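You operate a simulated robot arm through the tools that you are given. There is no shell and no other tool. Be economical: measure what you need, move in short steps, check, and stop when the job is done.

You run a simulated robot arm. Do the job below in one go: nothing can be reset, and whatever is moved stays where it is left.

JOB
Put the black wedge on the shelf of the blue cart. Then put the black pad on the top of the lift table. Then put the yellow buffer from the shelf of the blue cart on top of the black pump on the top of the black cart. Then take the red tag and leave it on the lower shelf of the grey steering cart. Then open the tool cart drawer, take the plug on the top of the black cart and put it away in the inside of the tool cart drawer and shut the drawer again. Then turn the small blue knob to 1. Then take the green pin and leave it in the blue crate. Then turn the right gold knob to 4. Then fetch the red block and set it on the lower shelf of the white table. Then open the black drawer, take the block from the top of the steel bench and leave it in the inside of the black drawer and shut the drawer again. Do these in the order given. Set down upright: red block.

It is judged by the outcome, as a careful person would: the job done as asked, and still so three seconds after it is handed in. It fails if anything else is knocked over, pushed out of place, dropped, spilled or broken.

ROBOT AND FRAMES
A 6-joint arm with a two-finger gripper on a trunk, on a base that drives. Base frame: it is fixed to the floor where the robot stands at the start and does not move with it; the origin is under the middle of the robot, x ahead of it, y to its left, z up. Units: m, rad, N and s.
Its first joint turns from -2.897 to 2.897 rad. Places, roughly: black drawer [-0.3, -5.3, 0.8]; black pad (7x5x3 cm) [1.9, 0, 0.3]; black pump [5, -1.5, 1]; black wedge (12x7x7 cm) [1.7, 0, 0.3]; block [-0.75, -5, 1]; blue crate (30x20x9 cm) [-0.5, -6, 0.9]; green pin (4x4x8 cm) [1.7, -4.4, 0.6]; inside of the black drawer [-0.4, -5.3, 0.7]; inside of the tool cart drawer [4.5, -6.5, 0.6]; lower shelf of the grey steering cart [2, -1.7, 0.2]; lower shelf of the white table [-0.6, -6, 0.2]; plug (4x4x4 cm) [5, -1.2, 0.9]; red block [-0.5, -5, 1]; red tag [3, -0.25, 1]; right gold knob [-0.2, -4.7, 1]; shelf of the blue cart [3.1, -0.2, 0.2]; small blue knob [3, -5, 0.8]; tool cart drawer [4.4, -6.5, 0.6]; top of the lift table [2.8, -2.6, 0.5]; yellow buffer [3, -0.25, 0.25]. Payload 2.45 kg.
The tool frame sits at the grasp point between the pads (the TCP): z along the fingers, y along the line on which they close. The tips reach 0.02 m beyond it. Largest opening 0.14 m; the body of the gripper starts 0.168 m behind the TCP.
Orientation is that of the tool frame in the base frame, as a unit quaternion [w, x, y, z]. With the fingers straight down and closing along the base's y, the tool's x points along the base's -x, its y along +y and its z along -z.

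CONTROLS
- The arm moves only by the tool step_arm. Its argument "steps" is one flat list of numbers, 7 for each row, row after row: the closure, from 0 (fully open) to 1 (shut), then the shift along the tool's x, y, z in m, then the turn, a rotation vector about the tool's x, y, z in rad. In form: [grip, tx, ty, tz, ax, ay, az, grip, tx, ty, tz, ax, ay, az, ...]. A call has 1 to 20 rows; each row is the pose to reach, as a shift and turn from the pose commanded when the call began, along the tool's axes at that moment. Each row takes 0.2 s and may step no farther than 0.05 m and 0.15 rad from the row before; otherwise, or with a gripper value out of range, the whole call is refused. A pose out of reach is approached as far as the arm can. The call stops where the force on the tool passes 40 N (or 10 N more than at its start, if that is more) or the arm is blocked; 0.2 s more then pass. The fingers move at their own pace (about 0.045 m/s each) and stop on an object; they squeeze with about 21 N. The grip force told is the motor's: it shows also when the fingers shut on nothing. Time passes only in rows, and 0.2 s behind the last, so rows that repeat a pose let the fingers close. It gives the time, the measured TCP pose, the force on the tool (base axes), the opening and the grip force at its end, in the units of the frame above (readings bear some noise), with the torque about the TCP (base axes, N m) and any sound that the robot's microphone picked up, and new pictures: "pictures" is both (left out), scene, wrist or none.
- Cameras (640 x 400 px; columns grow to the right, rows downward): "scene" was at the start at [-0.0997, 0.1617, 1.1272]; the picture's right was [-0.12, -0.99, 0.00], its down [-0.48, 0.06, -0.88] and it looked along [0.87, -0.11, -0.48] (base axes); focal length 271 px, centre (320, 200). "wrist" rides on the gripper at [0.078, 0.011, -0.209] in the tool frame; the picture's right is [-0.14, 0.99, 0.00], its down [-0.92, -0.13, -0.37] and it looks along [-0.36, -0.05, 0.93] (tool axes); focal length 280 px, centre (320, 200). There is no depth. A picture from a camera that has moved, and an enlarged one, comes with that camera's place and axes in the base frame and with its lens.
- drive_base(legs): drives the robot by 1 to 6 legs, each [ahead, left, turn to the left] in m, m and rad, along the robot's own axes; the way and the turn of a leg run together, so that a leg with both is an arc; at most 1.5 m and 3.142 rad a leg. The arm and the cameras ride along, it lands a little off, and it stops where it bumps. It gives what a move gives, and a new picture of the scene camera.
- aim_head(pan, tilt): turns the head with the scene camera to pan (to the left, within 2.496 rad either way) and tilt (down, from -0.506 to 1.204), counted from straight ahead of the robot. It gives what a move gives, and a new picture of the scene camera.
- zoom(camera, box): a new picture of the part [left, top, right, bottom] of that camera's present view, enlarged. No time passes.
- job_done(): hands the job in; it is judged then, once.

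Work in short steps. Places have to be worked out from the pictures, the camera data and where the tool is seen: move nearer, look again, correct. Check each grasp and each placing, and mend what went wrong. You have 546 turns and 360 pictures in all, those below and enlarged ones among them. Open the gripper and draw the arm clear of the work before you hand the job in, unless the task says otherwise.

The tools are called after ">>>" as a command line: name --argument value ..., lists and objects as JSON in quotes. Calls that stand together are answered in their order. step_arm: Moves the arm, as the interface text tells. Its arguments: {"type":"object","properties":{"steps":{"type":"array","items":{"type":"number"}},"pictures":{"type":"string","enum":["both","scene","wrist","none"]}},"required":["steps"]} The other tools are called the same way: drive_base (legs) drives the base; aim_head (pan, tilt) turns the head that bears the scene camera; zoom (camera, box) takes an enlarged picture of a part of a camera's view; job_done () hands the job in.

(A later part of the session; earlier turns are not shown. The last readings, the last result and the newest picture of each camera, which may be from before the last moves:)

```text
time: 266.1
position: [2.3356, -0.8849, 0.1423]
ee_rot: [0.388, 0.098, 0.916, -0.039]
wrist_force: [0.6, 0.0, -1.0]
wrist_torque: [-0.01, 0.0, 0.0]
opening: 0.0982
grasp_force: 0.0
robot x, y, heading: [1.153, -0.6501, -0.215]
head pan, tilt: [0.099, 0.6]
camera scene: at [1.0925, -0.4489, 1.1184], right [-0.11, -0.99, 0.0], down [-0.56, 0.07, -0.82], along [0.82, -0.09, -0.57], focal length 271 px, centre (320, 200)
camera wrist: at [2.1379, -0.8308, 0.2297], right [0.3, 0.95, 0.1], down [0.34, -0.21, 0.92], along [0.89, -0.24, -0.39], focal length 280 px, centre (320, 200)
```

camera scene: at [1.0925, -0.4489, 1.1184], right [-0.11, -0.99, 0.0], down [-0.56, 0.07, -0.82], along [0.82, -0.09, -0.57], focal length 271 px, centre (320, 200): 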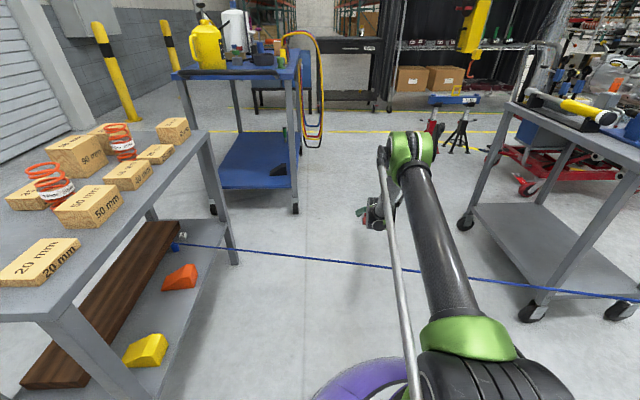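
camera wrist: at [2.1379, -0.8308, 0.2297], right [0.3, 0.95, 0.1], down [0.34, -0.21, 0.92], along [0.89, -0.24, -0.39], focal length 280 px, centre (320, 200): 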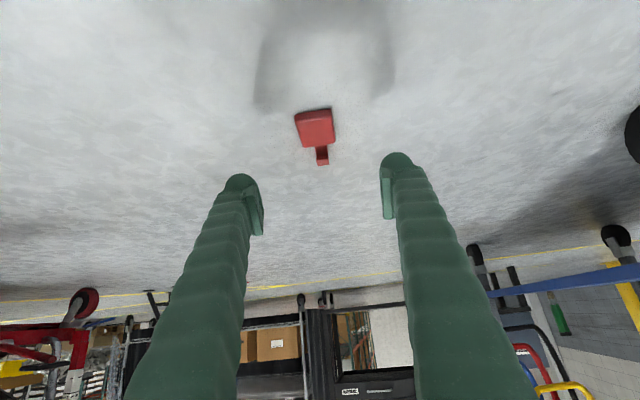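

Tag is lined up straight ahead. I go down to it, stopping just above the floor.

>>> step_arm --steps '[0.4, 0.007, 0.001, 0.035, 0, 0, 0, 0.4, 0.014, 0.002, 0.07, 0, 0, 0, 0.4, 0.02, 0.002, 0.1, 0, 0, 0, 0.4, 0.021, 0.002, 0.12, 0, 0, 0, 0.4, 0.0215, 0.002, 0.13, 0, 0, 0]' --pictures "wrist"

```text
time: 267.3
position: [2.3417, -0.8846, 0.1323]
ee_rot: [0.387, 0.098, 0.916, -0.039]
wrist_force: [-1.2, 0.2, 0.3]
wrist_torque: [-0.02, -0.01, 0.01]
opening: 0.0838
grasp_force: 0.0
out of reach, approached as far as the arm can: row 1, 2, 3, 4, 5
robot x, y, heading: [1.1539, -0.6461, -0.215]
head pan, tilt: [0.099, 0.6]
camera wrist: at [2.1442, -0.8316, 0.2214], right [0.3, 0.95, 0.1], down [0.34, -0.21, 0.92], along [0.89, -0.24, -0.39], focal length 280 px, centre (320, 200)
```

wrist: 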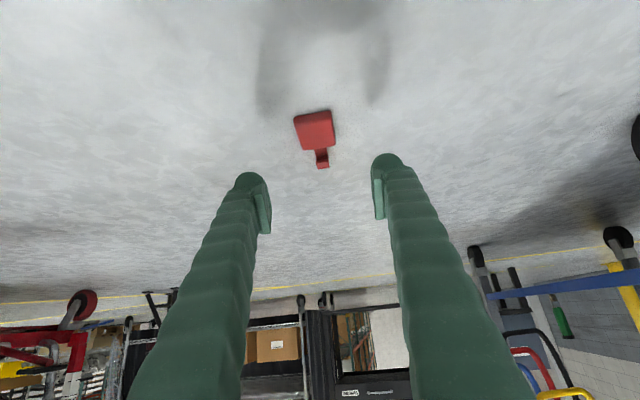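

The arm reached its limit here; I probe: back and down a little.

>>> step_arm --steps '[0.4, 0.0283, 0, -0.0283, 0, 0, 0, 0.4, 0.0565, 0, -0.0565, 0, 0, 0, 0.4, 0.08, 0, -0.033, 0, 0, 0, 0.4, 0.0919, 0, -0.021, 0, 0, 0]' --pictures "none"

```text
time: 268.3
position: [2.2623, -0.8661, 0.0912]
ee_rot: [0.387, 0.099, 0.916, -0.039]
wrist_force: [-1.1, 0.7, 0.0]
wrist_torque: [-0.02, 0.0, 0.05]
opening: 0.0837
grasp_force: 0.1
out of reach, approached as far as the arm can: row 4
robot x, y, heading: [1.1532, -0.6509, -0.215]
head pan, tilt: [0.099, 0.6]
```

Lower reach improves closer in. I bring the arm in to f≈1.0, drive forward, and then lower.

>>> step_arm --steps '[0.4, 0.03, 0, -0.03, 0, 0, 0, 0.4, 0.06, 0, -0.06, 0, 0, 0, 0.4, 0.09, 0, -0.09, 0, 0, 0, 0.4, 0.09, 0, -0.09, 0, 0, 0]' --pictures "none"

>>> drive_base --legs '[[0.27, 0, 0]]'

>>> zoom --camera "wrist" --box '[0, 0, 640, 400]'

```text
time: 269.3
position: [2.182, -0.8491, 0.0961]
ee_rot: [0.386, 0.098, 0.916, -0.04]
wrist_force: [-0.3, -0.4, 0.0]
wrist_torque: [-0.06, 0.01, 0.0]
opening: 0.084
grasp_force: 0.1
out of reach, approached as far as the arm can: row 3, 4
robot x, y, heading: [1.1515, -0.6486, -0.214]
head pan, tilt: [0.099, 0.6]
```

```text
time: 271.2
position: [2.449, -0.9017, 0.0952]
ee_rot: [0.387, 0.096, 0.916, -0.038]
wrist_force: [-0.1, -0.7, -0.2]
wrist_torque: [0.0, 0.03, 0.0]
opening: 0.0842
grasp_force: 0.1
robot x, y, heading: [1.4165, -0.7077, -0.209]
head pan, tilt: [0.099, 0.6]
camera scene: at [1.3566, -0.5064, 1.1184], right [-0.11, -0.99, 0.0], down [-0.56, 0.06, -0.82], along [0.82, -0.09, -0.57], focal length 271 px, centre (320, 200)
```

scene: 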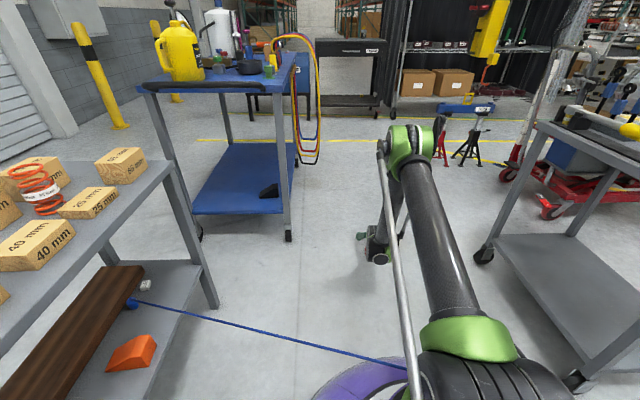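

```text
1.00 times, centred on (320, 200) of wrist (not enlarged: the box is as wide or as high as the picture)
camera zoom: at [2.2513, -0.8491, 0.1854], right [0.3, 0.95, 0.1], down [0.34, -0.21, 0.92], along [0.89, -0.24, -0.39], focal length 280 px, centre (320, 200)
```

zoom: 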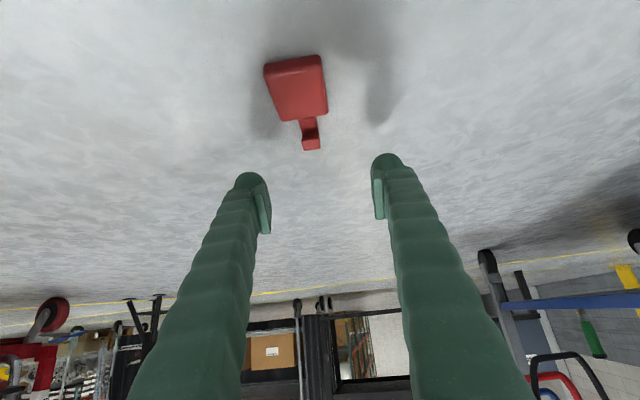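

Both limits meet at 45° this low, so I steepen the tool by 0.4 rad.

>>> step_arm --steps '[0.4, 0, 0, 0, 0, 0.13, 0, 0.4, 0, 0, 0, 0, 0.26, 0, 0.4, 0, 0, 0, 0, 0.4, 0]' --pictures "wrist"

```text
time: 272.0
position: [2.4494, -0.9019, 0.0958]
ee_rot: [0.196, 0.102, 0.975, -0.019]
wrist_force: [1.6, -0.3, -0.3]
wrist_torque: [0.0, 0.0, 0.01]
opening: 0.0839
grasp_force: 0.2
robot x, y, heading: [1.4199, -0.7026, -0.211]
head pan, tilt: [0.099, 0.6]
camera wrist: at [2.3016, -0.8602, 0.2579], right [0.33, 0.94, 0.06], down [0.67, -0.27, 0.69], along [0.67, -0.19, -0.72], focal length 280 px, centre (320, 200)
```

wrist: 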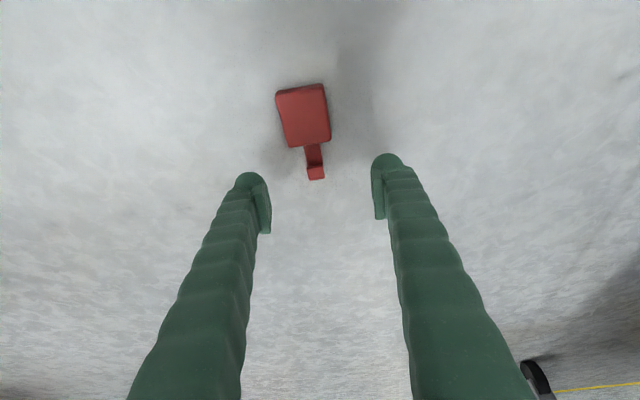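

Now reachable. I move onto the tag body and down to near the floor.

>>> step_arm --steps '[0.4, 0.022, -0.003, 0, 0, 0, 0, 0.4, 0.035, -0.007, 0.02, 0, 0, 0, 0.4, 0.045, -0.007, 0.037, 0, 0, 0, 0.4, 0.0505, -0.007, 0.047, 0, 0, 0]' --pictures "wrist"

```text
time: 273.0
position: [2.42, -0.9037, 0.0349]
ee_rot: [0.196, 0.102, 0.975, -0.018]
wrist_force: [-0.3, 0.8, -0.2]
wrist_torque: [0.02, -0.02, -0.01]
opening: 0.084
grasp_force: 0.0
robot x, y, heading: [1.4149, -0.7054, -0.212]
head pan, tilt: [0.099, 0.6]
camera wrist: at [2.2725, -0.8618, 0.1965], right [0.33, 0.94, 0.06], down [0.66, -0.27, 0.7], along [0.67, -0.19, -0.72], focal length 280 px, centre (320, 200)
```

wrist: 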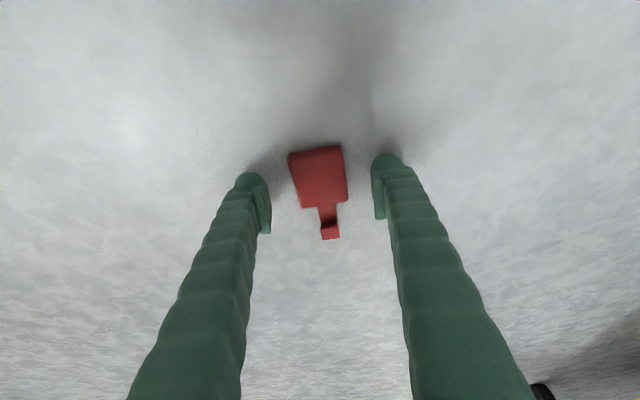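

Straddling the body. I lower 5 mm more and close.

>>> step_arm --steps '[0.4, 0.002, 0, 0.004, 0, 0, 0, 1, 0.002, 0, 0.004, 0, 0, 0, 1, 0.002, 0, 0.004, 0, 0, 0, 1, 0.002, 0, 0.004, 0, 0, 0, 1, -0.008, 0, -0.02, 0, 0, 0, 1, -0.02, 0, -0.05, 0, 0, 0]' --pictures "wrist"

```text
time: 274.4
position: [2.4178, -0.9026, 0.0872]
ee_rot: [0.197, 0.102, 0.975, -0.018]
wrist_force: [0.5, -0.5, -0.4]
wrist_torque: [0.0, 0.01, 0.0]
opening: 0.0442
grasp_force: 21.0
robot x, y, heading: [1.419, -0.7017, -0.213]
head pan, tilt: [0.099, 0.6]
camera wrist: at [2.2708, -0.8611, 0.2491], right [0.33, 0.94, 0.06], down [0.66, -0.27, 0.7], along [0.67, -0.19, -0.72], focal length 280 px, centre (320, 200)
```

wrist: 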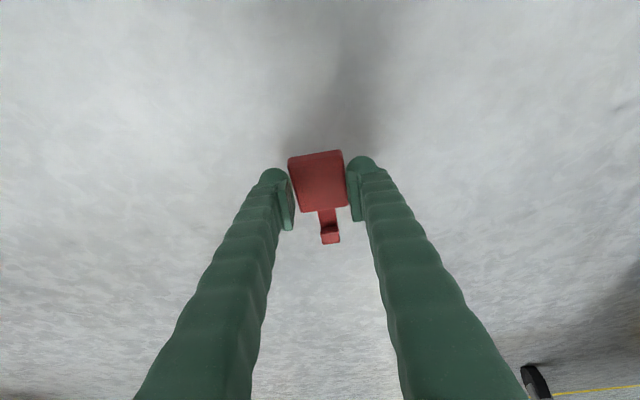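

Tag re-grasped flat. I raise the arm and then drive to the west end of the steering cart.

>>> step_arm --steps '[1, 0.001, 0, -0.045, 0, 0, 0, 1, 0.002, 0, -0.09, 0, 0, 0, 1, 0.003, 0, -0.135, 0, 0, 0, 1, 0.004, 0, -0.18, 0, 0, 0, 1, 0.005, 0, -0.225, 0, 0, 0, 1, 0.006, 0, -0.27, 0, 0, 0, 1, 0.007, 0, -0.315, 0, 0, 0, 1, 0.008, 0, -0.36, 0, 0, 0, 1, 0.009, 0, -0.405, 0, 0, 0, 1, 0.01, 0, -0.45, 0, 0, 0, 1, 0.011, 0, -0.49, 0, 0, 0]' --pictures "none"

```text
time: 276.8
position: [2.2239, -0.8615, 0.5349]
ee_rot: [0.197, 0.102, 0.975, -0.02]
wrist_force: [0.7, 0.0, -0.7]
wrist_torque: [0.01, 0.04, 0.0]
opening: 0.0443
grasp_force: 20.8
robot x, y, heading: [1.4153, -0.7058, -0.216]
head pan, tilt: [0.099, 0.6]
```

>>> drive_base --legs '[[0, 0, 0.215], [-0.73, 0, 0], [0, -0.93, 0]]'

>>> zoom --camera "wrist" --box '[0, 0, 640, 400]'

```text
time: 285.9
position: [1.5074, -1.6054, 0.5342]
ee_rot: [0.198, 0.001, 0.98, 0.001]
wrist_force: [-0.3, 0.3, -0.3]
wrist_torque: [-0.01, 0.04, -0.02]
opening: 0.044
grasp_force: 20.7
robot x, y, heading: [0.6884, -1.6222, -0.005]
head pan, tilt: [0.099, 0.6]
camera scene: at [0.5854, -1.4376, 1.1184], right [0.1, -1.0, 0.0], down [-0.56, -0.05, -0.82], along [0.82, 0.08, -0.57], focal length 271 px, centre (320, 200)
```

scene: 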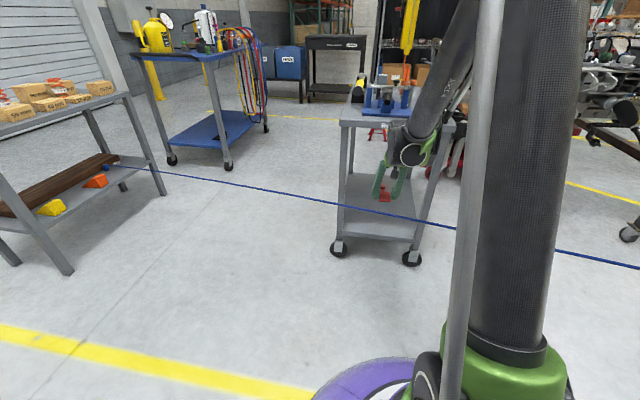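

```text
1.00 times, centred on (320, 200) of wrist (not enlarged: the box is as wide or as high as the picture)
camera zoom: at [1.3554, -1.5957, 0.6962], right [0.13, 0.99, 0.06], down [0.71, -0.13, 0.7], along [0.7, -0.05, -0.72], focal length 280 px, centre (320, 200)
```

zoom: 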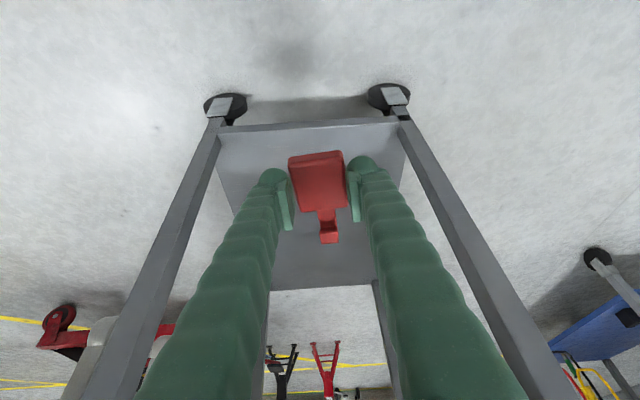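

Shelf is open and centred (y −1.47…−1.78, west edge x≈1.62). I lower outside the edge, then move in.

>>> step_arm --steps '[1, 0.004, 0, 0.035, 0, 0, 0, 1, 0.008, -0.003, 0.07, 0, 0, 0, 1, 0.011, -0.006, 0.104, 0, 0, 0, 1, 0.008, -0.01, 0.142, 0, 0, 0, 1, 0.006, -0.014, 0.18, 0, 0, 0, 1, 0.003, -0.014, 0.215, 0, 0, 0, 1, -0.025, -0.014, 0.24, 0, 0, 0, 1, -0.05, -0.014, 0.265, 0, 0, 0, 1, -0.075, -0.014, 0.29, 0, 0, 0, 1, -0.1, -0.014, 0.3125, 0, 0, 0]' --pictures "both"

```text
time: 288.1
position: [1.7202, -1.6176, 0.2833]
ee_rot: [0.198, 0.001, 0.98, 0.001]
wrist_force: [-0.9, 0.2, 0.1]
wrist_torque: [-0.03, -0.02, -0.03]
opening: 0.0438
grasp_force: 21.4
robot x, y, heading: [0.6861, -1.6205, -0.005]
head pan, tilt: [0.099, 0.6]
camera scene: at [0.5855, -1.4376, 1.1184], right [0.1, -1.0, 0.0], down [-0.56, -0.05, -0.82], along [0.82, 0.08, -0.57], focal length 271 px, centre (320, 200)
camera wrist: at [1.5689, -1.6076, 0.4456], right [0.13, 0.99, 0.06], down [0.71, -0.13, 0.7], along [0.7, -0.05, -0.72], focal length 280 px, centre (320, 200)
```

scene: 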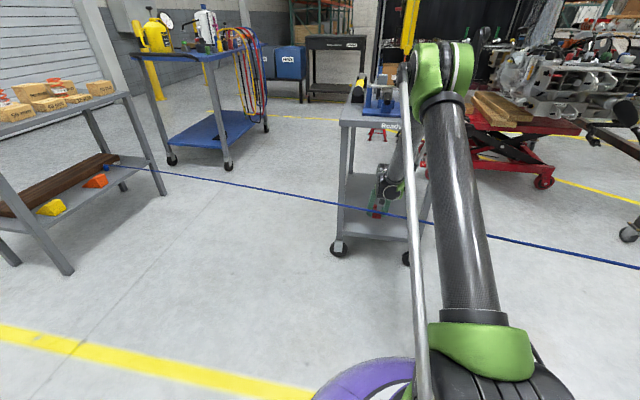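
wrist: 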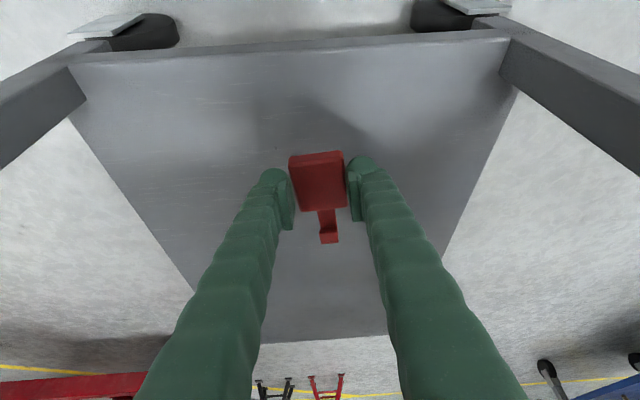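

Inside over the shelf. I lower gently to contact.

>>> step_arm --steps '[1, 0.006, 0, 0.014, 0, 0, 0, 1, 0.008, 0, 0.02, 0, 0, 0, 1, 0.0104, 0, 0.025, 0, 0, 0, 1, 0.0125, 0, 0.03, 0, 0, 0, 1, 0.0146, 0, 0.035, 0, 0, 0, 1, 0.0167, 0, 0.04, 0, 0, 0, 1, 0.0188, 0, 0.045, 0, 0, 0, 1, 0.021, 0, 0.05, 0, 0, 0, 1, 0.023, 0, 0.055, 0, 0, 0, 1, 0.025, 0, 0.06, 0, 0, 0, 1, 0.027, 0, 0.065, 0, 0, 0, 1, 0.029, 0, 0.07, 0, 0, 0]' --pictures "wrist"

```text
time: 290.4
position: [1.7197, -1.6191, 0.2239]
ee_rot: [0.198, 0.001, 0.98, 0.001]
wrist_force: [-4.6, 0.5, 27.8]
wrist_torque: [-0.26, 0.22, -0.07]
opening: 0.0449
grasp_force: 21.1
robot x, y, heading: [0.6876, -1.6187, 0.002]
head pan, tilt: [0.099, 0.6]
stopped in row 11: the force on the tool passed its limit at 52 N (the readings are from after the stop); the commanded pose is now the measured one
camera wrist: at [1.5675, -1.6081, 0.3842], right [0.13, 0.99, 0.06], down [0.7, -0.13, 0.7], along [0.7, -0.05, -0.71], focal length 280 px, centre (320, 200)
```

wrist: 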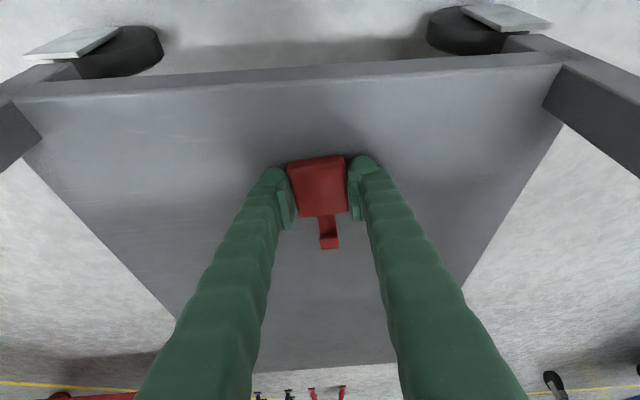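

Contact; release and withdraw outwards.

>>> step_arm --steps '[1, -0.001, 0, -0.002, 0, 0, 0, 0.6, -0.001, 0, -0.002, 0, 0, 0, 0.4, -0.001, 0, -0.002, 0, 0, 0, 0.4, -0.001, 0, -0.002, 0, 0, 0, 0.4, -0.003, 0, -0.03, 0, 0, 0, 0.4, -0.006, 0, -0.07, 0, 0, 0, 0.4, 0.02, 0, -0.1, 0, 0, 0, 0.4, 0.05, 0, -0.13, 0, 0, 0, 0.4, 0.08, 0, -0.16, 0, 0, 0, 0.4, 0.1, 0, -0.19, 0, 0, 0]' --pictures "wrist"

```text
time: 292.6
position: [1.5545, -1.6181, 0.3568]
ee_rot: [0.198, 0.001, 0.98, 0.001]
wrist_force: [-0.1, 0.2, -0.1]
wrist_torque: [0.01, 0.02, 0.01]
opening: 0.0841
grasp_force: 0.0
robot x, y, heading: [0.6875, -1.6203, -0.005]
head pan, tilt: [0.099, 0.6]
camera wrist: at [1.4018, -1.6073, 0.5191], right [0.13, 0.99, 0.06], down [0.71, -0.13, 0.7], along [0.7, -0.05, -0.72], focal length 280 px, centre (320, 200)
```

wrist: 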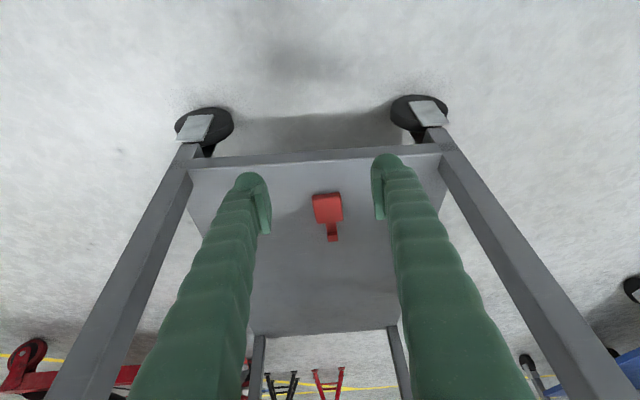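

Tag is on the lower shelf. Next is the tool cart drawer (4.4, −6.5). I raise the arm to carry pose and look south for the route.

>>> step_arm --steps '[0.4, 0.03, 0, -0.03, 0, 0, 0, 0.4, 0.05, 0, -0.07, 0, 0, 0, 0.4, 0.06, 0, -0.115, 0, 0, 0, 0.4, 0.065, 0, -0.16, 0, 0, 0, 0.4, 0.06, 0, -0.205, 0, 0, 0, 0.4, 0.05, 0, -0.25, 0, 0, 0, 0.4, 0.04, 0, -0.295, 0, 0, 0, 0.4, 0.03, 0, -0.34, 0, 0, 0, 0.4, 0.02, 0, -0.385, 0, 0, 0, 0.4, 0.01, 0, -0.43, 0, 0, 0, 0.4, 0, 0, -0.475, 0, 0, 0, 0.4, -0.01, 0, -0.52, 0, 0, 0, 0.4, -0.015, 0, -0.565, 0, 0, 0, 0.4, -0.02, 0, -0.61, 0, 0, 0, 0.4, -0.03, 0, -0.655, 0, 0, 0, 0.4, -0.04, 0, -0.7, 0, 0, 0]' --pictures "none"

>>> drive_base --legs '[[0, 0, -1.57]]'

>>> aim_head --pan 0.4 --tilt 0.25

```text
time: 296.0
position: [1.3199, -1.6213, 1.0182]
ee_rot: [0.198, 0.0, 0.98, 0.001]
wrist_force: [-0.4, -0.4, -0.2]
wrist_torque: [0.02, 0.0, 0.01]
opening: 0.0841
grasp_force: 0.2
robot x, y, heading: [0.6874, -1.6185, 0.001]
head pan, tilt: [0.099, 0.6]
```

```text
time: 300.2
position: [0.7003, -2.2535, 1.019]
ee_rot: [0.142, 0.686, 0.7, -0.137]
wrist_force: [0.0, 0.3, 0.1]
wrist_torque: [0.01, -0.03, 0.01]
opening: 0.0842
grasp_force: 0.1
robot x, y, heading: [0.6886, -1.6219, -1.55]
head pan, tilt: [0.099, 0.6]
camera scene: at [0.8684, -1.516, 1.1184], right [-0.99, -0.12, 0.0], down [-0.07, 0.56, -0.83], along [0.1, -0.82, -0.56], focal length 271 px, centre (320, 200)
```

scene: 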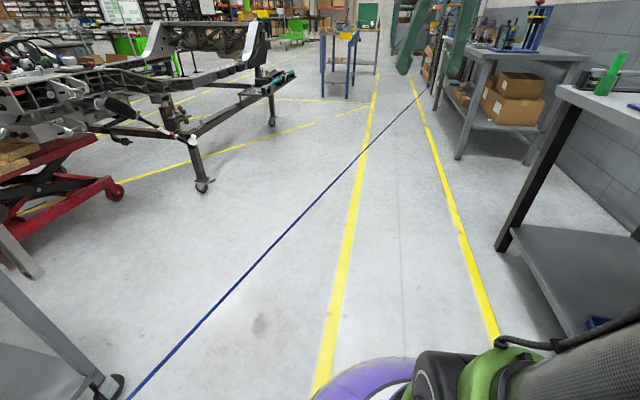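

```text
time: 301.0
position: [0.7008, -2.2527, 1.0181]
ee_rot: [0.143, 0.686, 0.701, -0.136]
wrist_force: [0.4, 1.0, -0.3]
wrist_torque: [0.02, 0.02, -0.04]
opening: 0.0841
grasp_force: 0.1
robot x, y, heading: [0.6898, -1.6185, -1.546]
head pan, tilt: [0.4, 0.25]
camera scene: at [0.8958, -1.5135, 1.1505], right [-0.91, -0.41, 0.0], down [-0.1, 0.23, -0.97], along [0.39, -0.88, -0.25], focal length 271 px, centre (320, 200)
```

scene: 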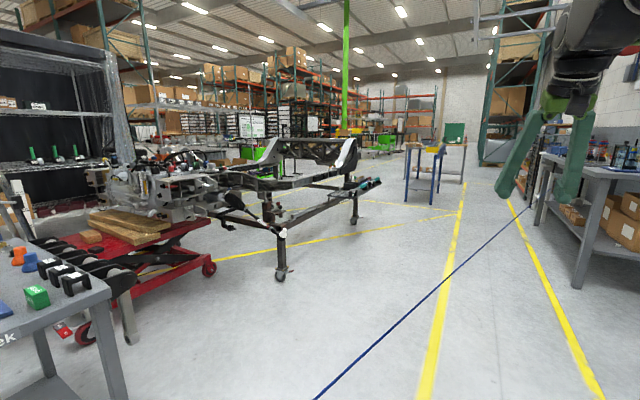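

Route south along the aisle is clear. I drive to about y=−5.2 and look again.

>>> drive_base --legs '[[1.4, 0.25, -0.02], [1.4, 0, 0], [0.8, 0, 0]]'

>>> aim_head --pan 1.2 --tilt 0.25

```text
time: 318.6
position: [0.9663, -5.8535, 1.0195]
ee_rot: [0.142, 0.69, 0.697, -0.138]
wrist_force: [1.2, 0.0, -0.2]
wrist_torque: [-0.02, -0.01, 0.0]
opening: 0.0841
grasp_force: 0.1
robot x, y, heading: [0.9564, -5.2232, -1.56]
head pan, tilt: [0.4, 0.25]
camera scene: at [1.168, -5.1177, 1.1506], right [-0.92, -0.4, 0.0], down [-0.1, 0.23, -0.97], along [0.39, -0.89, -0.25], focal length 271 px, centre (320, 200)
```

scene: 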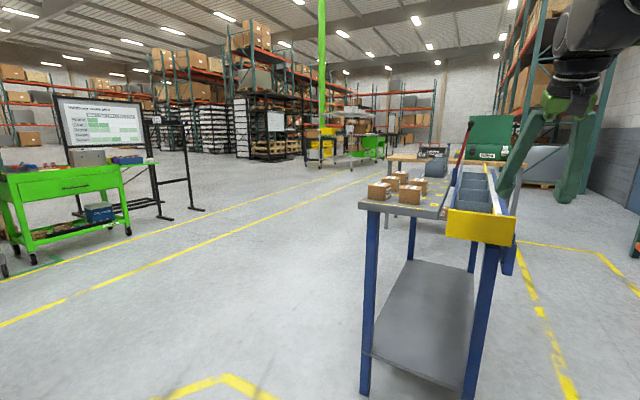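

```text
time: 319.7
position: [0.9656, -5.8547, 1.018]
ee_rot: [0.142, 0.689, 0.697, -0.138]
wrist_force: [0.7, 0.4, -0.3]
wrist_torque: [0.0, 0.0, -0.01]
opening: 0.0839
grasp_force: 0.0
robot x, y, heading: [0.962, -5.2206, -1.559]
head pan, tilt: [1.201, 0.25]
camera scene: at [1.2181, -5.065, 1.1506], right [-0.35, -0.94, 0.0], down [-0.23, 0.09, -0.97], along [0.91, -0.34, -0.25], focal length 271 px, centre (320, 200)
```

scene: 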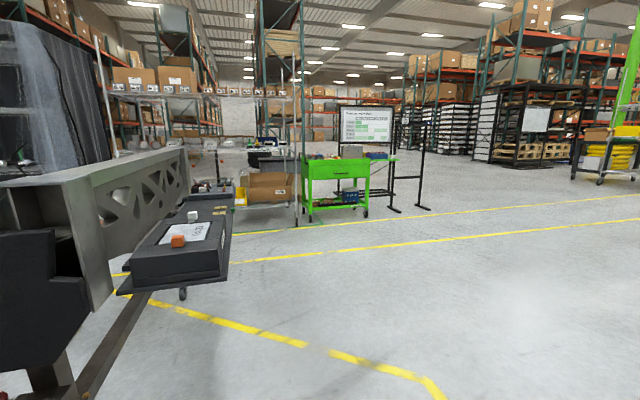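

The green tool cart with its drawer facing west is at ≈(4.55, −6.2…−7.0). I turn east and drive to it.

>>> drive_base --legs '[[0, 0, 1.56], [0.7, -0.25, 0], [1.0, -0.65, 0], [0.65, -0.45, 0]]'

>>> aim_head --pan 0.1 --tilt 0.45

```text
time: 337.2
position: [3.9821, -6.5356, 1.0191]
ee_rot: [0.197, -0.011, 0.98, 0.004]
wrist_force: [0.2, -0.4, 0.4]
wrist_torque: [-0.03, 0.02, -0.03]
opening: 0.084
grasp_force: 0.1
robot x, y, heading: [3.3472, -6.5499, 0.019]
head pan, tilt: [1.201, 0.25]
camera scene: at [3.1866, -6.2927, 1.1506], right [0.94, -0.34, 0.0], down [-0.08, -0.23, -0.97], along [0.33, 0.91, -0.25], focal length 271 px, centre (320, 200)
```

scene: 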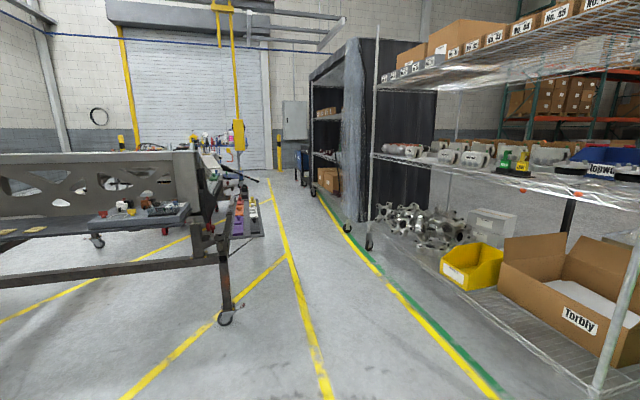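

```text
time: 338.5
position: [3.9812, -6.535, 1.019]
ee_rot: [0.198, -0.011, 0.98, 0.003]
wrist_force: [0.1, -0.6, 0.2]
wrist_torque: [-0.06, 0.06, 0.02]
opening: 0.084
grasp_force: 0.1
robot x, y, heading: [3.3518, -6.5484, 0.021]
head pan, tilt: [0.099, 0.45]
camera scene: at [3.2459, -6.3694, 1.1319], right [0.12, -0.99, 0.0], down [-0.43, -0.05, -0.9], along [0.89, 0.11, -0.44], focal length 271 px, centre (320, 200)
```

scene: 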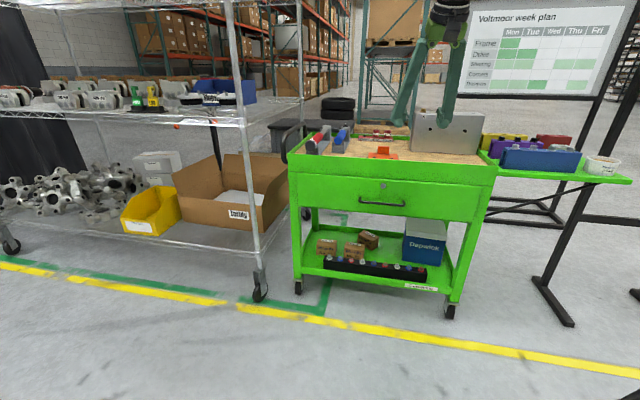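

Drawer with horizontal bar handle at ≈(4.30, −6.50, 0.61). I'll grip it with the tool nearly horizontal and fingers above/below: first roll the tool 90°.

>>> step_arm --steps '[0.4, 0, 0, 0, 0, 0, 0.143, 0.4, 0, 0, 0, 0, 0, 0.286, 0.4, 0, 0, 0, 0, 0, 0.428, 0.4, 0, 0, 0, 0, 0, 0.571, 0.4, 0, 0, 0, 0, 0, 0.714, 0.4, 0, 0, 0, 0, 0, 0.857, 0.4, 0, 0, 0, 0, 0, 1.0, 0.4, 0, 0, 0, 0, 0, 1.142, 0.4, 0, 0, 0, 0, 0, 1.285, 0.4, 0, 0, 0, 0, 0, 1.428, 0.4, 0, 0, 0, 0, 0, 1.571]' --pictures "none"

>>> step_arm --steps '[0.4, 0, 0, 0, -0.14, 0, 0, 0.4, 0, 0, 0, -0.28, 0, 0, 0.4, 0, 0, 0, -0.42, 0, 0, 0.4, 0, 0, 0, -0.56, 0, 0, 0.4, 0, 0, 0, -0.7, 0, 0, 0.4, 0, 0, 0, -0.84, 0, 0, 0.4, 0, 0, 0, -0.98, 0, 0]' --pictures "both"

```text
time: 340.9
position: [3.9822, -6.5347, 1.0191]
ee_rot: [0.136, 0.686, 0.7, 0.143]
wrist_force: [-0.2, -0.2, 0.3]
wrist_torque: [-0.02, 0.0, -0.02]
opening: 0.0838
grasp_force: 0.1
robot x, y, heading: [3.3452, -6.5491, 0.021]
head pan, tilt: [0.099, 0.45]
```

```text
time: 342.5
position: [3.9812, -6.536, 1.0199]
ee_rot: [0.444, 0.54, 0.551, 0.457]
wrist_force: [1.3, 0.1, 0.2]
wrist_torque: [-0.02, 0.0, -0.02]
opening: 0.0842
grasp_force: 0.2
robot x, y, heading: [3.3477, -6.5482, 0.015]
head pan, tilt: [0.099, 0.45]
camera scene: at [3.2459, -6.3694, 1.1319], right [0.12, -0.99, 0.0], down [-0.43, -0.05, -0.9], along [0.89, 0.11, -0.44], focal length 271 px, centre (320, 200)
camera wrist: at [3.7767, -6.462, 1.0685], right [0.19, -0.14, 0.97], down [-0.37, -0.93, -0.06], along [0.91, -0.34, -0.23], focal length 280 px, centre (320, 200)
```

scene: 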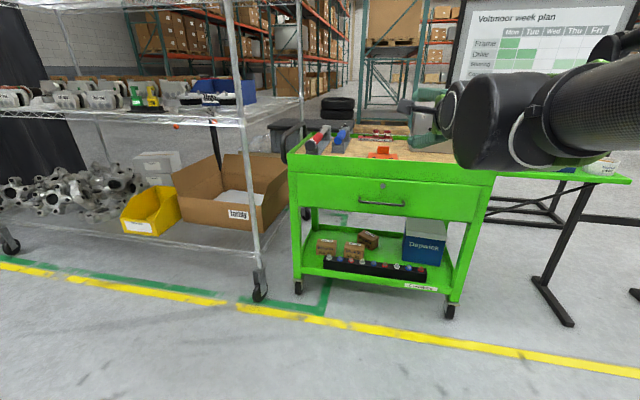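
wrist: 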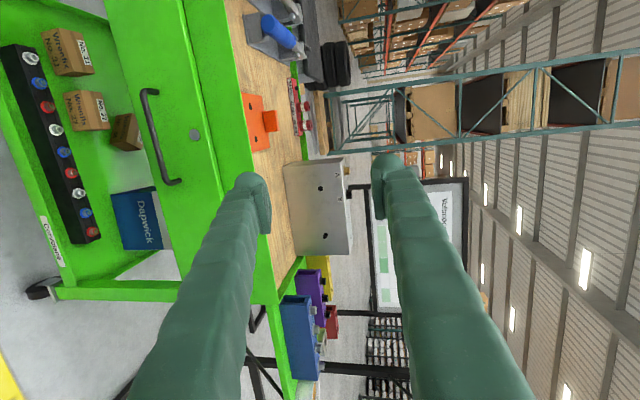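

Horizontal grip pose works. Handle bar triangulates to ≈(4.285, −6.495, 0.62). I back the base 0.1 m and move the tool in front of the bar.

>>> drive_base --legs '[[-0.1, 0, 0]]'

>>> step_arm --steps '[0.4, 0.003, -0.029, 0.033, 0, 0, 0, 0.4, 0.006, -0.058, 0.066, 0, 0, 0, 0.4, 0.009, -0.086, 0.1, 0, 0, 0, 0.4, 0.012, -0.115, 0.133, 0, 0, 0, 0.4, 0.015, -0.144, 0.166, 0, 0, 0, 0.4, 0.018, -0.173, 0.2, 0, 0, 0, 0.4, 0.021, -0.202, 0.233, 0, 0, 0, 0.4, 0.024, -0.23, 0.266, 0, 0, 0, 0.4, 0.027, -0.259, 0.3, 0, 0, 0, 0.4, 0.03, -0.288, 0.333, 0, 0, 0, 0.4, 0.034, -0.317, 0.367, 0, 0, 0]' --pictures "both"

```text
time: 343.6
position: [3.8846, -6.5376, 1.0192]
ee_rot: [0.444, 0.54, 0.551, 0.455]
wrist_force: [-0.4, 0.6, 0.8]
wrist_torque: [-0.01, -0.01, -0.01]
opening: 0.084
grasp_force: 0.1
robot x, y, heading: [3.248, -6.5549, 0.017]
head pan, tilt: [0.099, 0.45]
camera scene: at [3.1485, -6.3714, 1.1319], right [0.12, -0.99, 0.0], down [-0.43, -0.05, -0.9], along [0.89, 0.11, -0.44], focal length 271 px, centre (320, 200)
```

scene: 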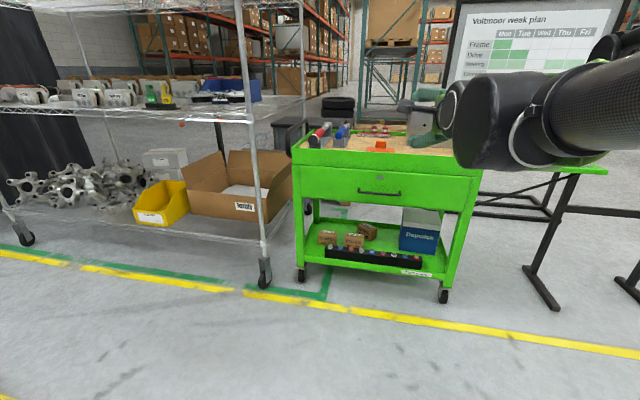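

```text
time: 346.0
position: [4.1835, -6.4966, 0.6384]
ee_rot: [0.443, 0.54, 0.551, 0.457]
wrist_force: [-0.3, 0.4, -0.8]
wrist_torque: [0.02, -0.02, -0.01]
opening: 0.084
grasp_force: 0.1
robot x, y, heading: [3.2526, -6.551, 0.028]
head pan, tilt: [0.099, 0.45]
camera scene: at [3.1486, -6.3714, 1.1319], right [0.12, -0.99, 0.0], down [-0.43, -0.05, -0.9], along [0.89, 0.11, -0.44], focal length 271 px, centre (320, 200)
camera wrist: at [3.9784, -6.4221, 0.6884], right [0.19, -0.14, 0.97], down [-0.37, -0.93, -0.06], along [0.91, -0.34, -0.23], focal length 280 px, centre (320, 200)
```

scene: 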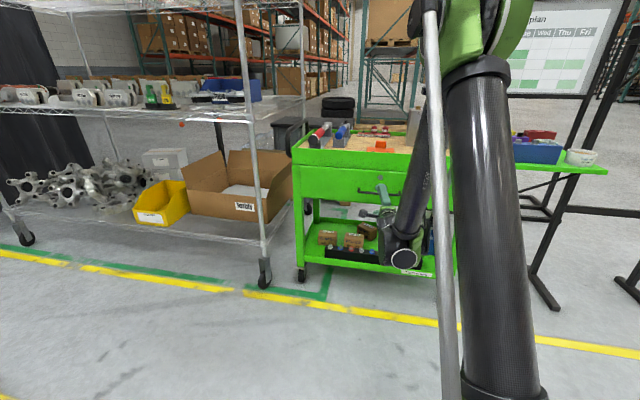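
wrist: 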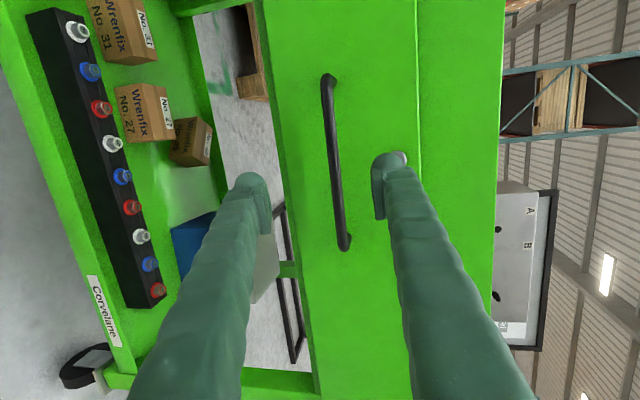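

Bar is between the fingers. I advance 10 cm and grip it.

>>> step_arm --steps '[0.4, 0, 0.005, 0.035, 0, 0, 0, 0.4, -0.001, 0.011, 0.07, 0, 0, 0, 0.4, -0.002, 0.015, 0.09, 0, 0, 0, 0.4, -0.002, 0.016, 0.098, 0, 0, 0]' --pictures "wrist"

```text
time: 346.8
position: [4.265, -6.4946, 0.6362]
ee_rot: [0.442, 0.541, 0.552, 0.455]
wrist_force: [-11.8, -0.2, 0.1]
wrist_torque: [-0.02, -0.59, -0.13]
opening: 0.0842
grasp_force: 0.2
robot x, y, heading: [3.2496, -6.5475, 0.019]
head pan, tilt: [0.099, 0.45]
stopped in row 3: the force on the tool passed its limit at 67 N (the readings are from after the stop); the commanded pose is now the measured one
camera wrist: at [4.0612, -6.421, 0.686], right [0.19, -0.14, 0.97], down [-0.37, -0.93, -0.06], along [0.91, -0.34, -0.23], focal length 280 px, centre (320, 200)
```

wrist: 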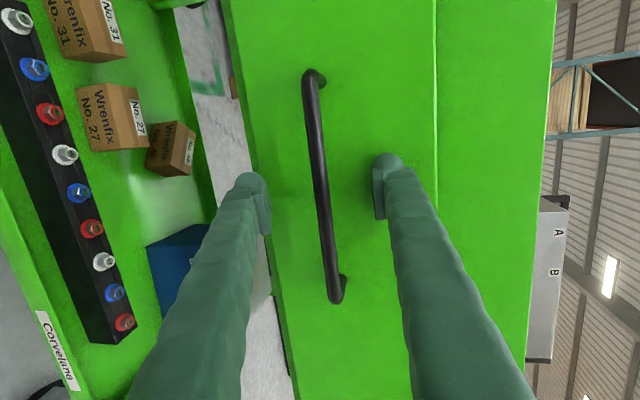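

Tips touched the drawer face; the bar is between the fingers. I back 12 mm and close.

>>> step_arm --steps '[0.4, 0, 0, -0.012, 0, 0, 0, 0.7, 0, 0, -0.012, 0, 0, 0, 1, 0, 0, -0.012, 0, 0, 0, 1, 0, 0, -0.012, 0, 0, 0, 1, 0, 0, -0.012, 0, 0, 0, 1, 0, 0, -0.012, 0, 0, 0]' --pictures "wrist"

```text
time: 348.2
position: [4.2543, -6.4942, 0.6404]
ee_rot: [0.445, 0.539, 0.55, 0.457]
wrist_force: [5.2, 0.0, 28.6]
wrist_torque: [0.7, -0.14, -0.07]
opening: 0.0079
grasp_force: 22.3
robot x, y, heading: [3.2519, -6.5531, 0.023]
head pan, tilt: [0.099, 0.45]
camera wrist: at [4.0499, -6.4211, 0.6895], right [0.19, -0.14, 0.97], down [-0.36, -0.93, -0.06], along [0.91, -0.34, -0.23], focal length 280 px, centre (320, 200)
```

wrist: 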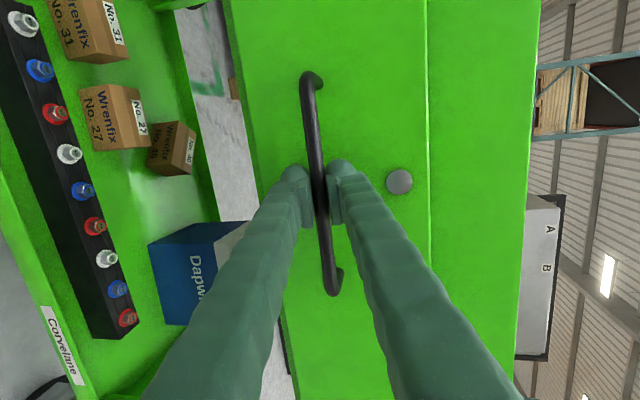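

Bar gripped. I relieve the vertical load and pull gently with the arm to test the drawer.

>>> step_arm --steps '[1, 0, 0.004, 0, 0, 0, 0, 1, 0, 0.001, -0.025, 0, 0, 0, 1, 0, -0.004, -0.05, 0, 0, 0, 1, 0, -0.009, -0.075, 0, 0, 0]' --pictures "wrist"

```text
time: 349.0
position: [4.2171, -6.4908, 0.6405]
ee_rot: [0.441, 0.541, 0.553, 0.455]
wrist_force: [1.3, 4.3, -17.4]
wrist_torque: [0.81, -0.06, -0.16]
opening: 0.008
grasp_force: 35.4
robot x, y, heading: [3.2522, -6.552, 0.02]
head pan, tilt: [0.099, 0.45]
stopped in row 3: the force on the tool passed its limit at 44 N (the readings are from after the stop); the commanded pose is now the measured one
camera wrist: at [4.0125, -6.4185, 0.6916], right [0.2, -0.14, 0.97], down [-0.36, -0.93, -0.06], along [0.91, -0.34, -0.23], focal length 280 px, centre (320, 200)
```

wrist: 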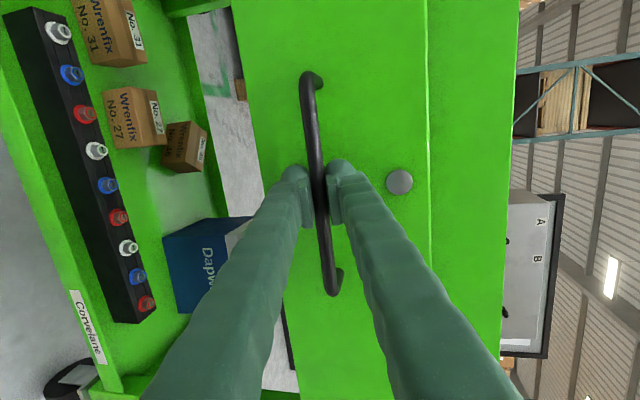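

The drawer is moving. I correct the height slightly and continue pulling straight.

>>> step_arm --steps '[1, 0, -0.004, 0, 0, 0, 0, 1, 0, -0.009, -0.025, 0, 0, 0, 1, 0, -0.014, -0.05, 0, 0, 0]' --pictures "none"

>>> drive_base --legs '[[-0.15, 0, 0]]'

```text
time: 349.8
position: [4.1755, -6.4864, 0.6402]
ee_rot: [0.442, 0.537, 0.553, 0.459]
wrist_force: [1.4, 0.3, 17.7]
wrist_torque: [0.96, -0.11, -0.06]
opening: 0.0075
grasp_force: 35.6
robot x, y, heading: [3.2523, -6.5507, 0.026]
head pan, tilt: [0.099, 0.45]
stopped in row 3: the force on the tool passed its limit at 42 N (the readings are from after the stop); the commanded pose is now the measured one
```

```text
time: 351.1
position: [4.0294, -6.4898, 0.6388]
ee_rot: [0.441, 0.538, 0.553, 0.458]
wrist_force: [4.3, 31.3, 17.9]
wrist_torque: [1.05, -0.03, -0.19]
opening: 0.0073
grasp_force: 35.5
robot x, y, heading: [3.1081, -6.5535, 0.024]
head pan, tilt: [0.099, 0.45]
camera scene: at [3.0009, -6.3745, 1.1318], right [0.13, -0.99, 0.0], down [-0.43, -0.06, -0.9], along [0.89, 0.11, -0.43], focal length 271 px, centre (320, 200)
```

scene: 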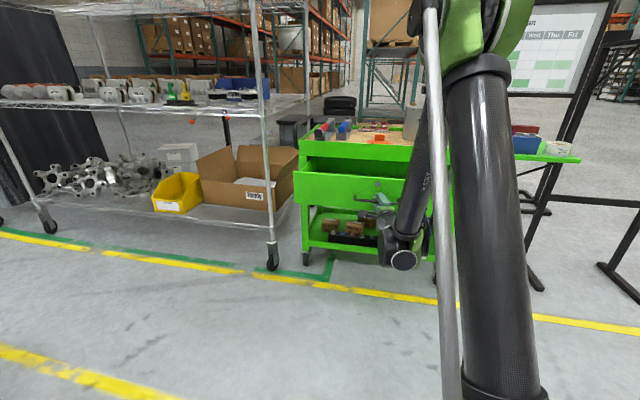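

Drawer is open ≈22 cm. I release the handle and withdraw.

>>> step_arm --steps '[0.8, 0, 0, 0, 0, 0, 0, 0.5, 0, 0, 0, 0, 0, 0, 0.4, 0, 0, 0, 0, 0, 0, 0.4, 0, 0, -0.03, 0, 0, 0, 0.4, 0, 0, -0.07, 0, 0, 0, 0.4, 0, 0, -0.11, 0, 0, 0]' --pictures "wrist"

```text
time: 352.5
position: [3.9307, -6.4917, 0.676]
ee_rot: [0.439, 0.539, 0.554, 0.458]
wrist_force: [0.0, 0.2, 0.2]
wrist_torque: [0.02, -0.01, 0.0]
opening: 0.0838
grasp_force: 0.0
out of reach, approached as far as the arm can: row 5, 6
robot x, y, heading: [3.1022, -6.555, 0.025]
head pan, tilt: [0.099, 0.45]
camera wrist: at [3.7249, -6.4204, 0.7272], right [0.2, -0.14, 0.97], down [-0.36, -0.93, -0.06], along [0.91, -0.33, -0.23], focal length 280 px, centre (320, 200)
```

wrist: 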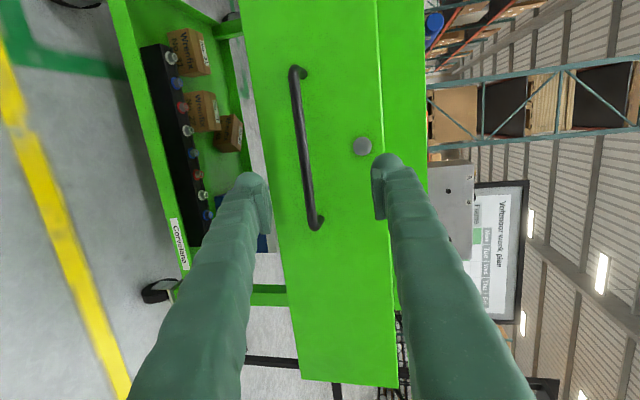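

I back off, raise the arm, and turn the tool back to pointing straight down.

>>> drive_base --legs '[[-0.3, 0, 0]]'

>>> step_arm --steps '[0.4, 0, 0.045, 0.01, 0, 0, 0, 0.4, 0, 0.09, 0.01, 0, 0, 0, 0.4, 0, 0.135, 0.01, 0, 0, 0, 0.4, 0, 0.18, 0.01, 0.14, 0, 0, 0.4, 0, 0.225, 0, 0.28, 0, 0, 0.4, 0, 0.27, 0, 0.42, 0, 0, 0.4, 0, 0.31, -0.01, 0.56, 0, 0, 0.4, 0, 0.35, -0.02, 0.7, 0, 0, 0.4, 0, 0.39, -0.04, 0.84, 0, 0, 0.4, 0, 0.41, -0.06, 0.98, 0, 0, 0.4, 0, 0.42, -0.08, 1.12, 0, 0, 0.4, 0, 0.43, -0.1, 1.26, 0, 0, 0.4, 0, 0.44, -0.12, 1.37, 0, 0]' --pictures "none"

>>> step_arm --steps '[0.4, 0, 0, 0, 0, 0, -0.143, 0.4, 0, 0, 0, 0, 0, -0.286, 0.4, 0, 0, 0, 0, 0, -0.428, 0.4, 0, 0, 0, 0, 0, -0.571, 0.4, 0, 0, 0, 0, 0, -0.714, 0.4, 0, 0, 0, 0, 0, -0.857, 0.4, 0, 0, 0, 0, 0, -1.0, 0.4, 0, 0, 0, 0, 0, -1.142, 0.4, 0, 0, 0, 0, 0, -1.285, 0.4, 0, 0, 0, 0, 0, -1.428, 0.4, 0, 0, 0, 0, 0, -1.571]' --pictures "wrist"

```text
time: 354.6
position: [3.6277, -6.5006, 0.6755]
ee_rot: [0.44, 0.54, 0.554, 0.455]
wrist_force: [-0.1, -0.2, 0.1]
wrist_torque: [0.02, 0.0, -0.03]
opening: 0.0841
grasp_force: 0.0
robot x, y, heading: [2.8028, -6.5656, 0.019]
head pan, tilt: [0.099, 0.45]
camera scene: at [2.6999, -6.3825, 1.1319], right [0.12, -0.99, 0.0], down [-0.43, -0.05, -0.9], along [0.89, 0.11, -0.44], focal length 271 px, centre (320, 200)
```

scene: 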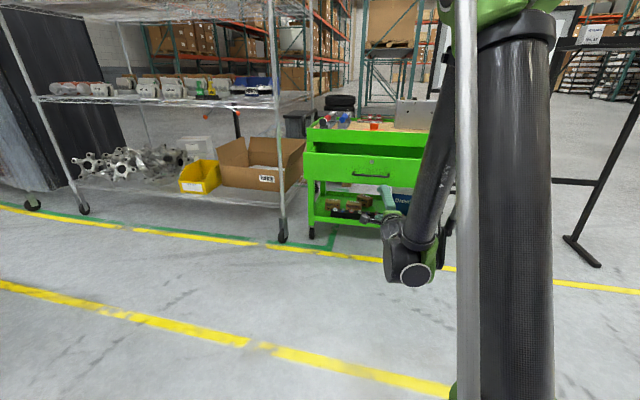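

```text
time: 357.4
position: [3.5963, -6.5031, 1.1325]
ee_rot: [-0.001, 0.696, 0.718, 0.002]
wrist_force: [0.0, 0.2, 0.9]
wrist_torque: [-0.01, -0.04, -0.01]
opening: 0.0843
grasp_force: 0.0
robot x, y, heading: [2.8016, -6.5619, 0.025]
head pan, tilt: [0.099, 0.45]
```

```text
time: 359.8
position: [3.5978, -6.5033, 1.1304]
ee_rot: [0.002, -0.017, 1.0, 0.002]
wrist_force: [0.1, -0.1, -0.4]
wrist_torque: [-0.01, 0.01, 0.0]
opening: 0.0843
grasp_force: 0.0
robot x, y, heading: [2.8035, -6.5634, 0.023]
head pan, tilt: [0.099, 0.45]
camera wrist: at [3.5181, -6.4966, 1.3385], right [0.11, 0.99, 0.01], down [0.92, -0.1, 0.37], along [0.37, -0.03, -0.93], focal length 280 px, centre (320, 200)
```

wrist: 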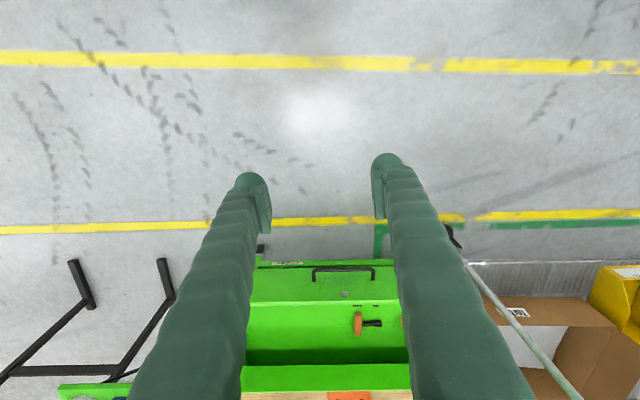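

Tool is vertical. Now to fetch the plug: I retract a bit and drive north through the corridor (x≈3.85).

>>> step_arm --steps '[0.4, 0.04, 0, 0, 0, 0, 0, 0.4, 0.08, 0, 0, 0, 0, 0, 0.4, 0.12, 0, 0, 0, 0, 0]' --pictures "none"

>>> drive_base --legs '[[0.3, 0.65, 0], [0, 0, 1.55], [0, -0.75, 0]]'

>>> aim_head --pan 0.0 --tilt 0.4

```text
time: 360.6
position: [3.4771, -6.5074, 1.1293]
ee_rot: [0.002, -0.016, 1.0, 0.003]
wrist_force: [0.5, 0.5, -0.7]
wrist_torque: [0.0, 0.07, 0.02]
opening: 0.0839
grasp_force: 0.0
robot x, y, heading: [2.8016, -6.563, 0.023]
head pan, tilt: [0.099, 0.45]
```

```text
time: 371.9
position: [3.7866, -5.2119, 1.1297]
ee_rot: [0.0, 0.709, -0.705, -0.002]
wrist_force: [0.2, 0.4, -0.6]
wrist_torque: [-0.05, 0.01, -0.01]
opening: 0.0838
grasp_force: 0.0
robot x, y, heading: [3.8248, -5.8866, 1.57]
head pan, tilt: [0.099, 0.45]
camera scene: at [3.64, -5.9881, 1.1319], right [0.99, 0.1, 0.0], down [0.04, -0.43, -0.9], along [-0.09, 0.9, -0.44], focal length 271 px, centre (320, 200)
```

scene: 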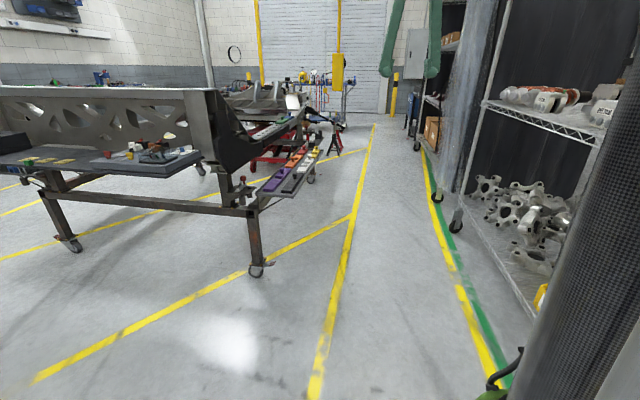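

```text
time: 372.6
position: [3.786, -5.2126, 1.1303]
ee_rot: [0.001, 0.709, -0.705, -0.003]
wrist_force: [-0.2, 0.2, -0.3]
wrist_torque: [0.01, -0.02, 0.0]
opening: 0.0841
grasp_force: 0.0
robot x, y, heading: [3.8279, -5.8866, 1.569]
head pan, tilt: [0.0, 0.4]
camera scene: at [3.6491, -5.987, 1.1366], right [1.0, 0.0, 0.0], down [0.0, -0.39, -0.92], along [0.0, 0.92, -0.39], focal length 271 px, centre (320, 200)
```

scene: 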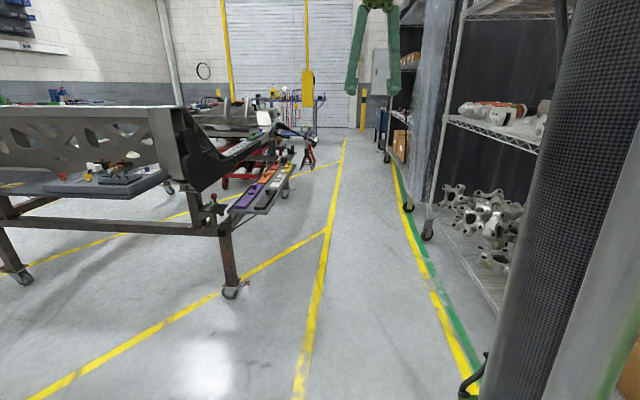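

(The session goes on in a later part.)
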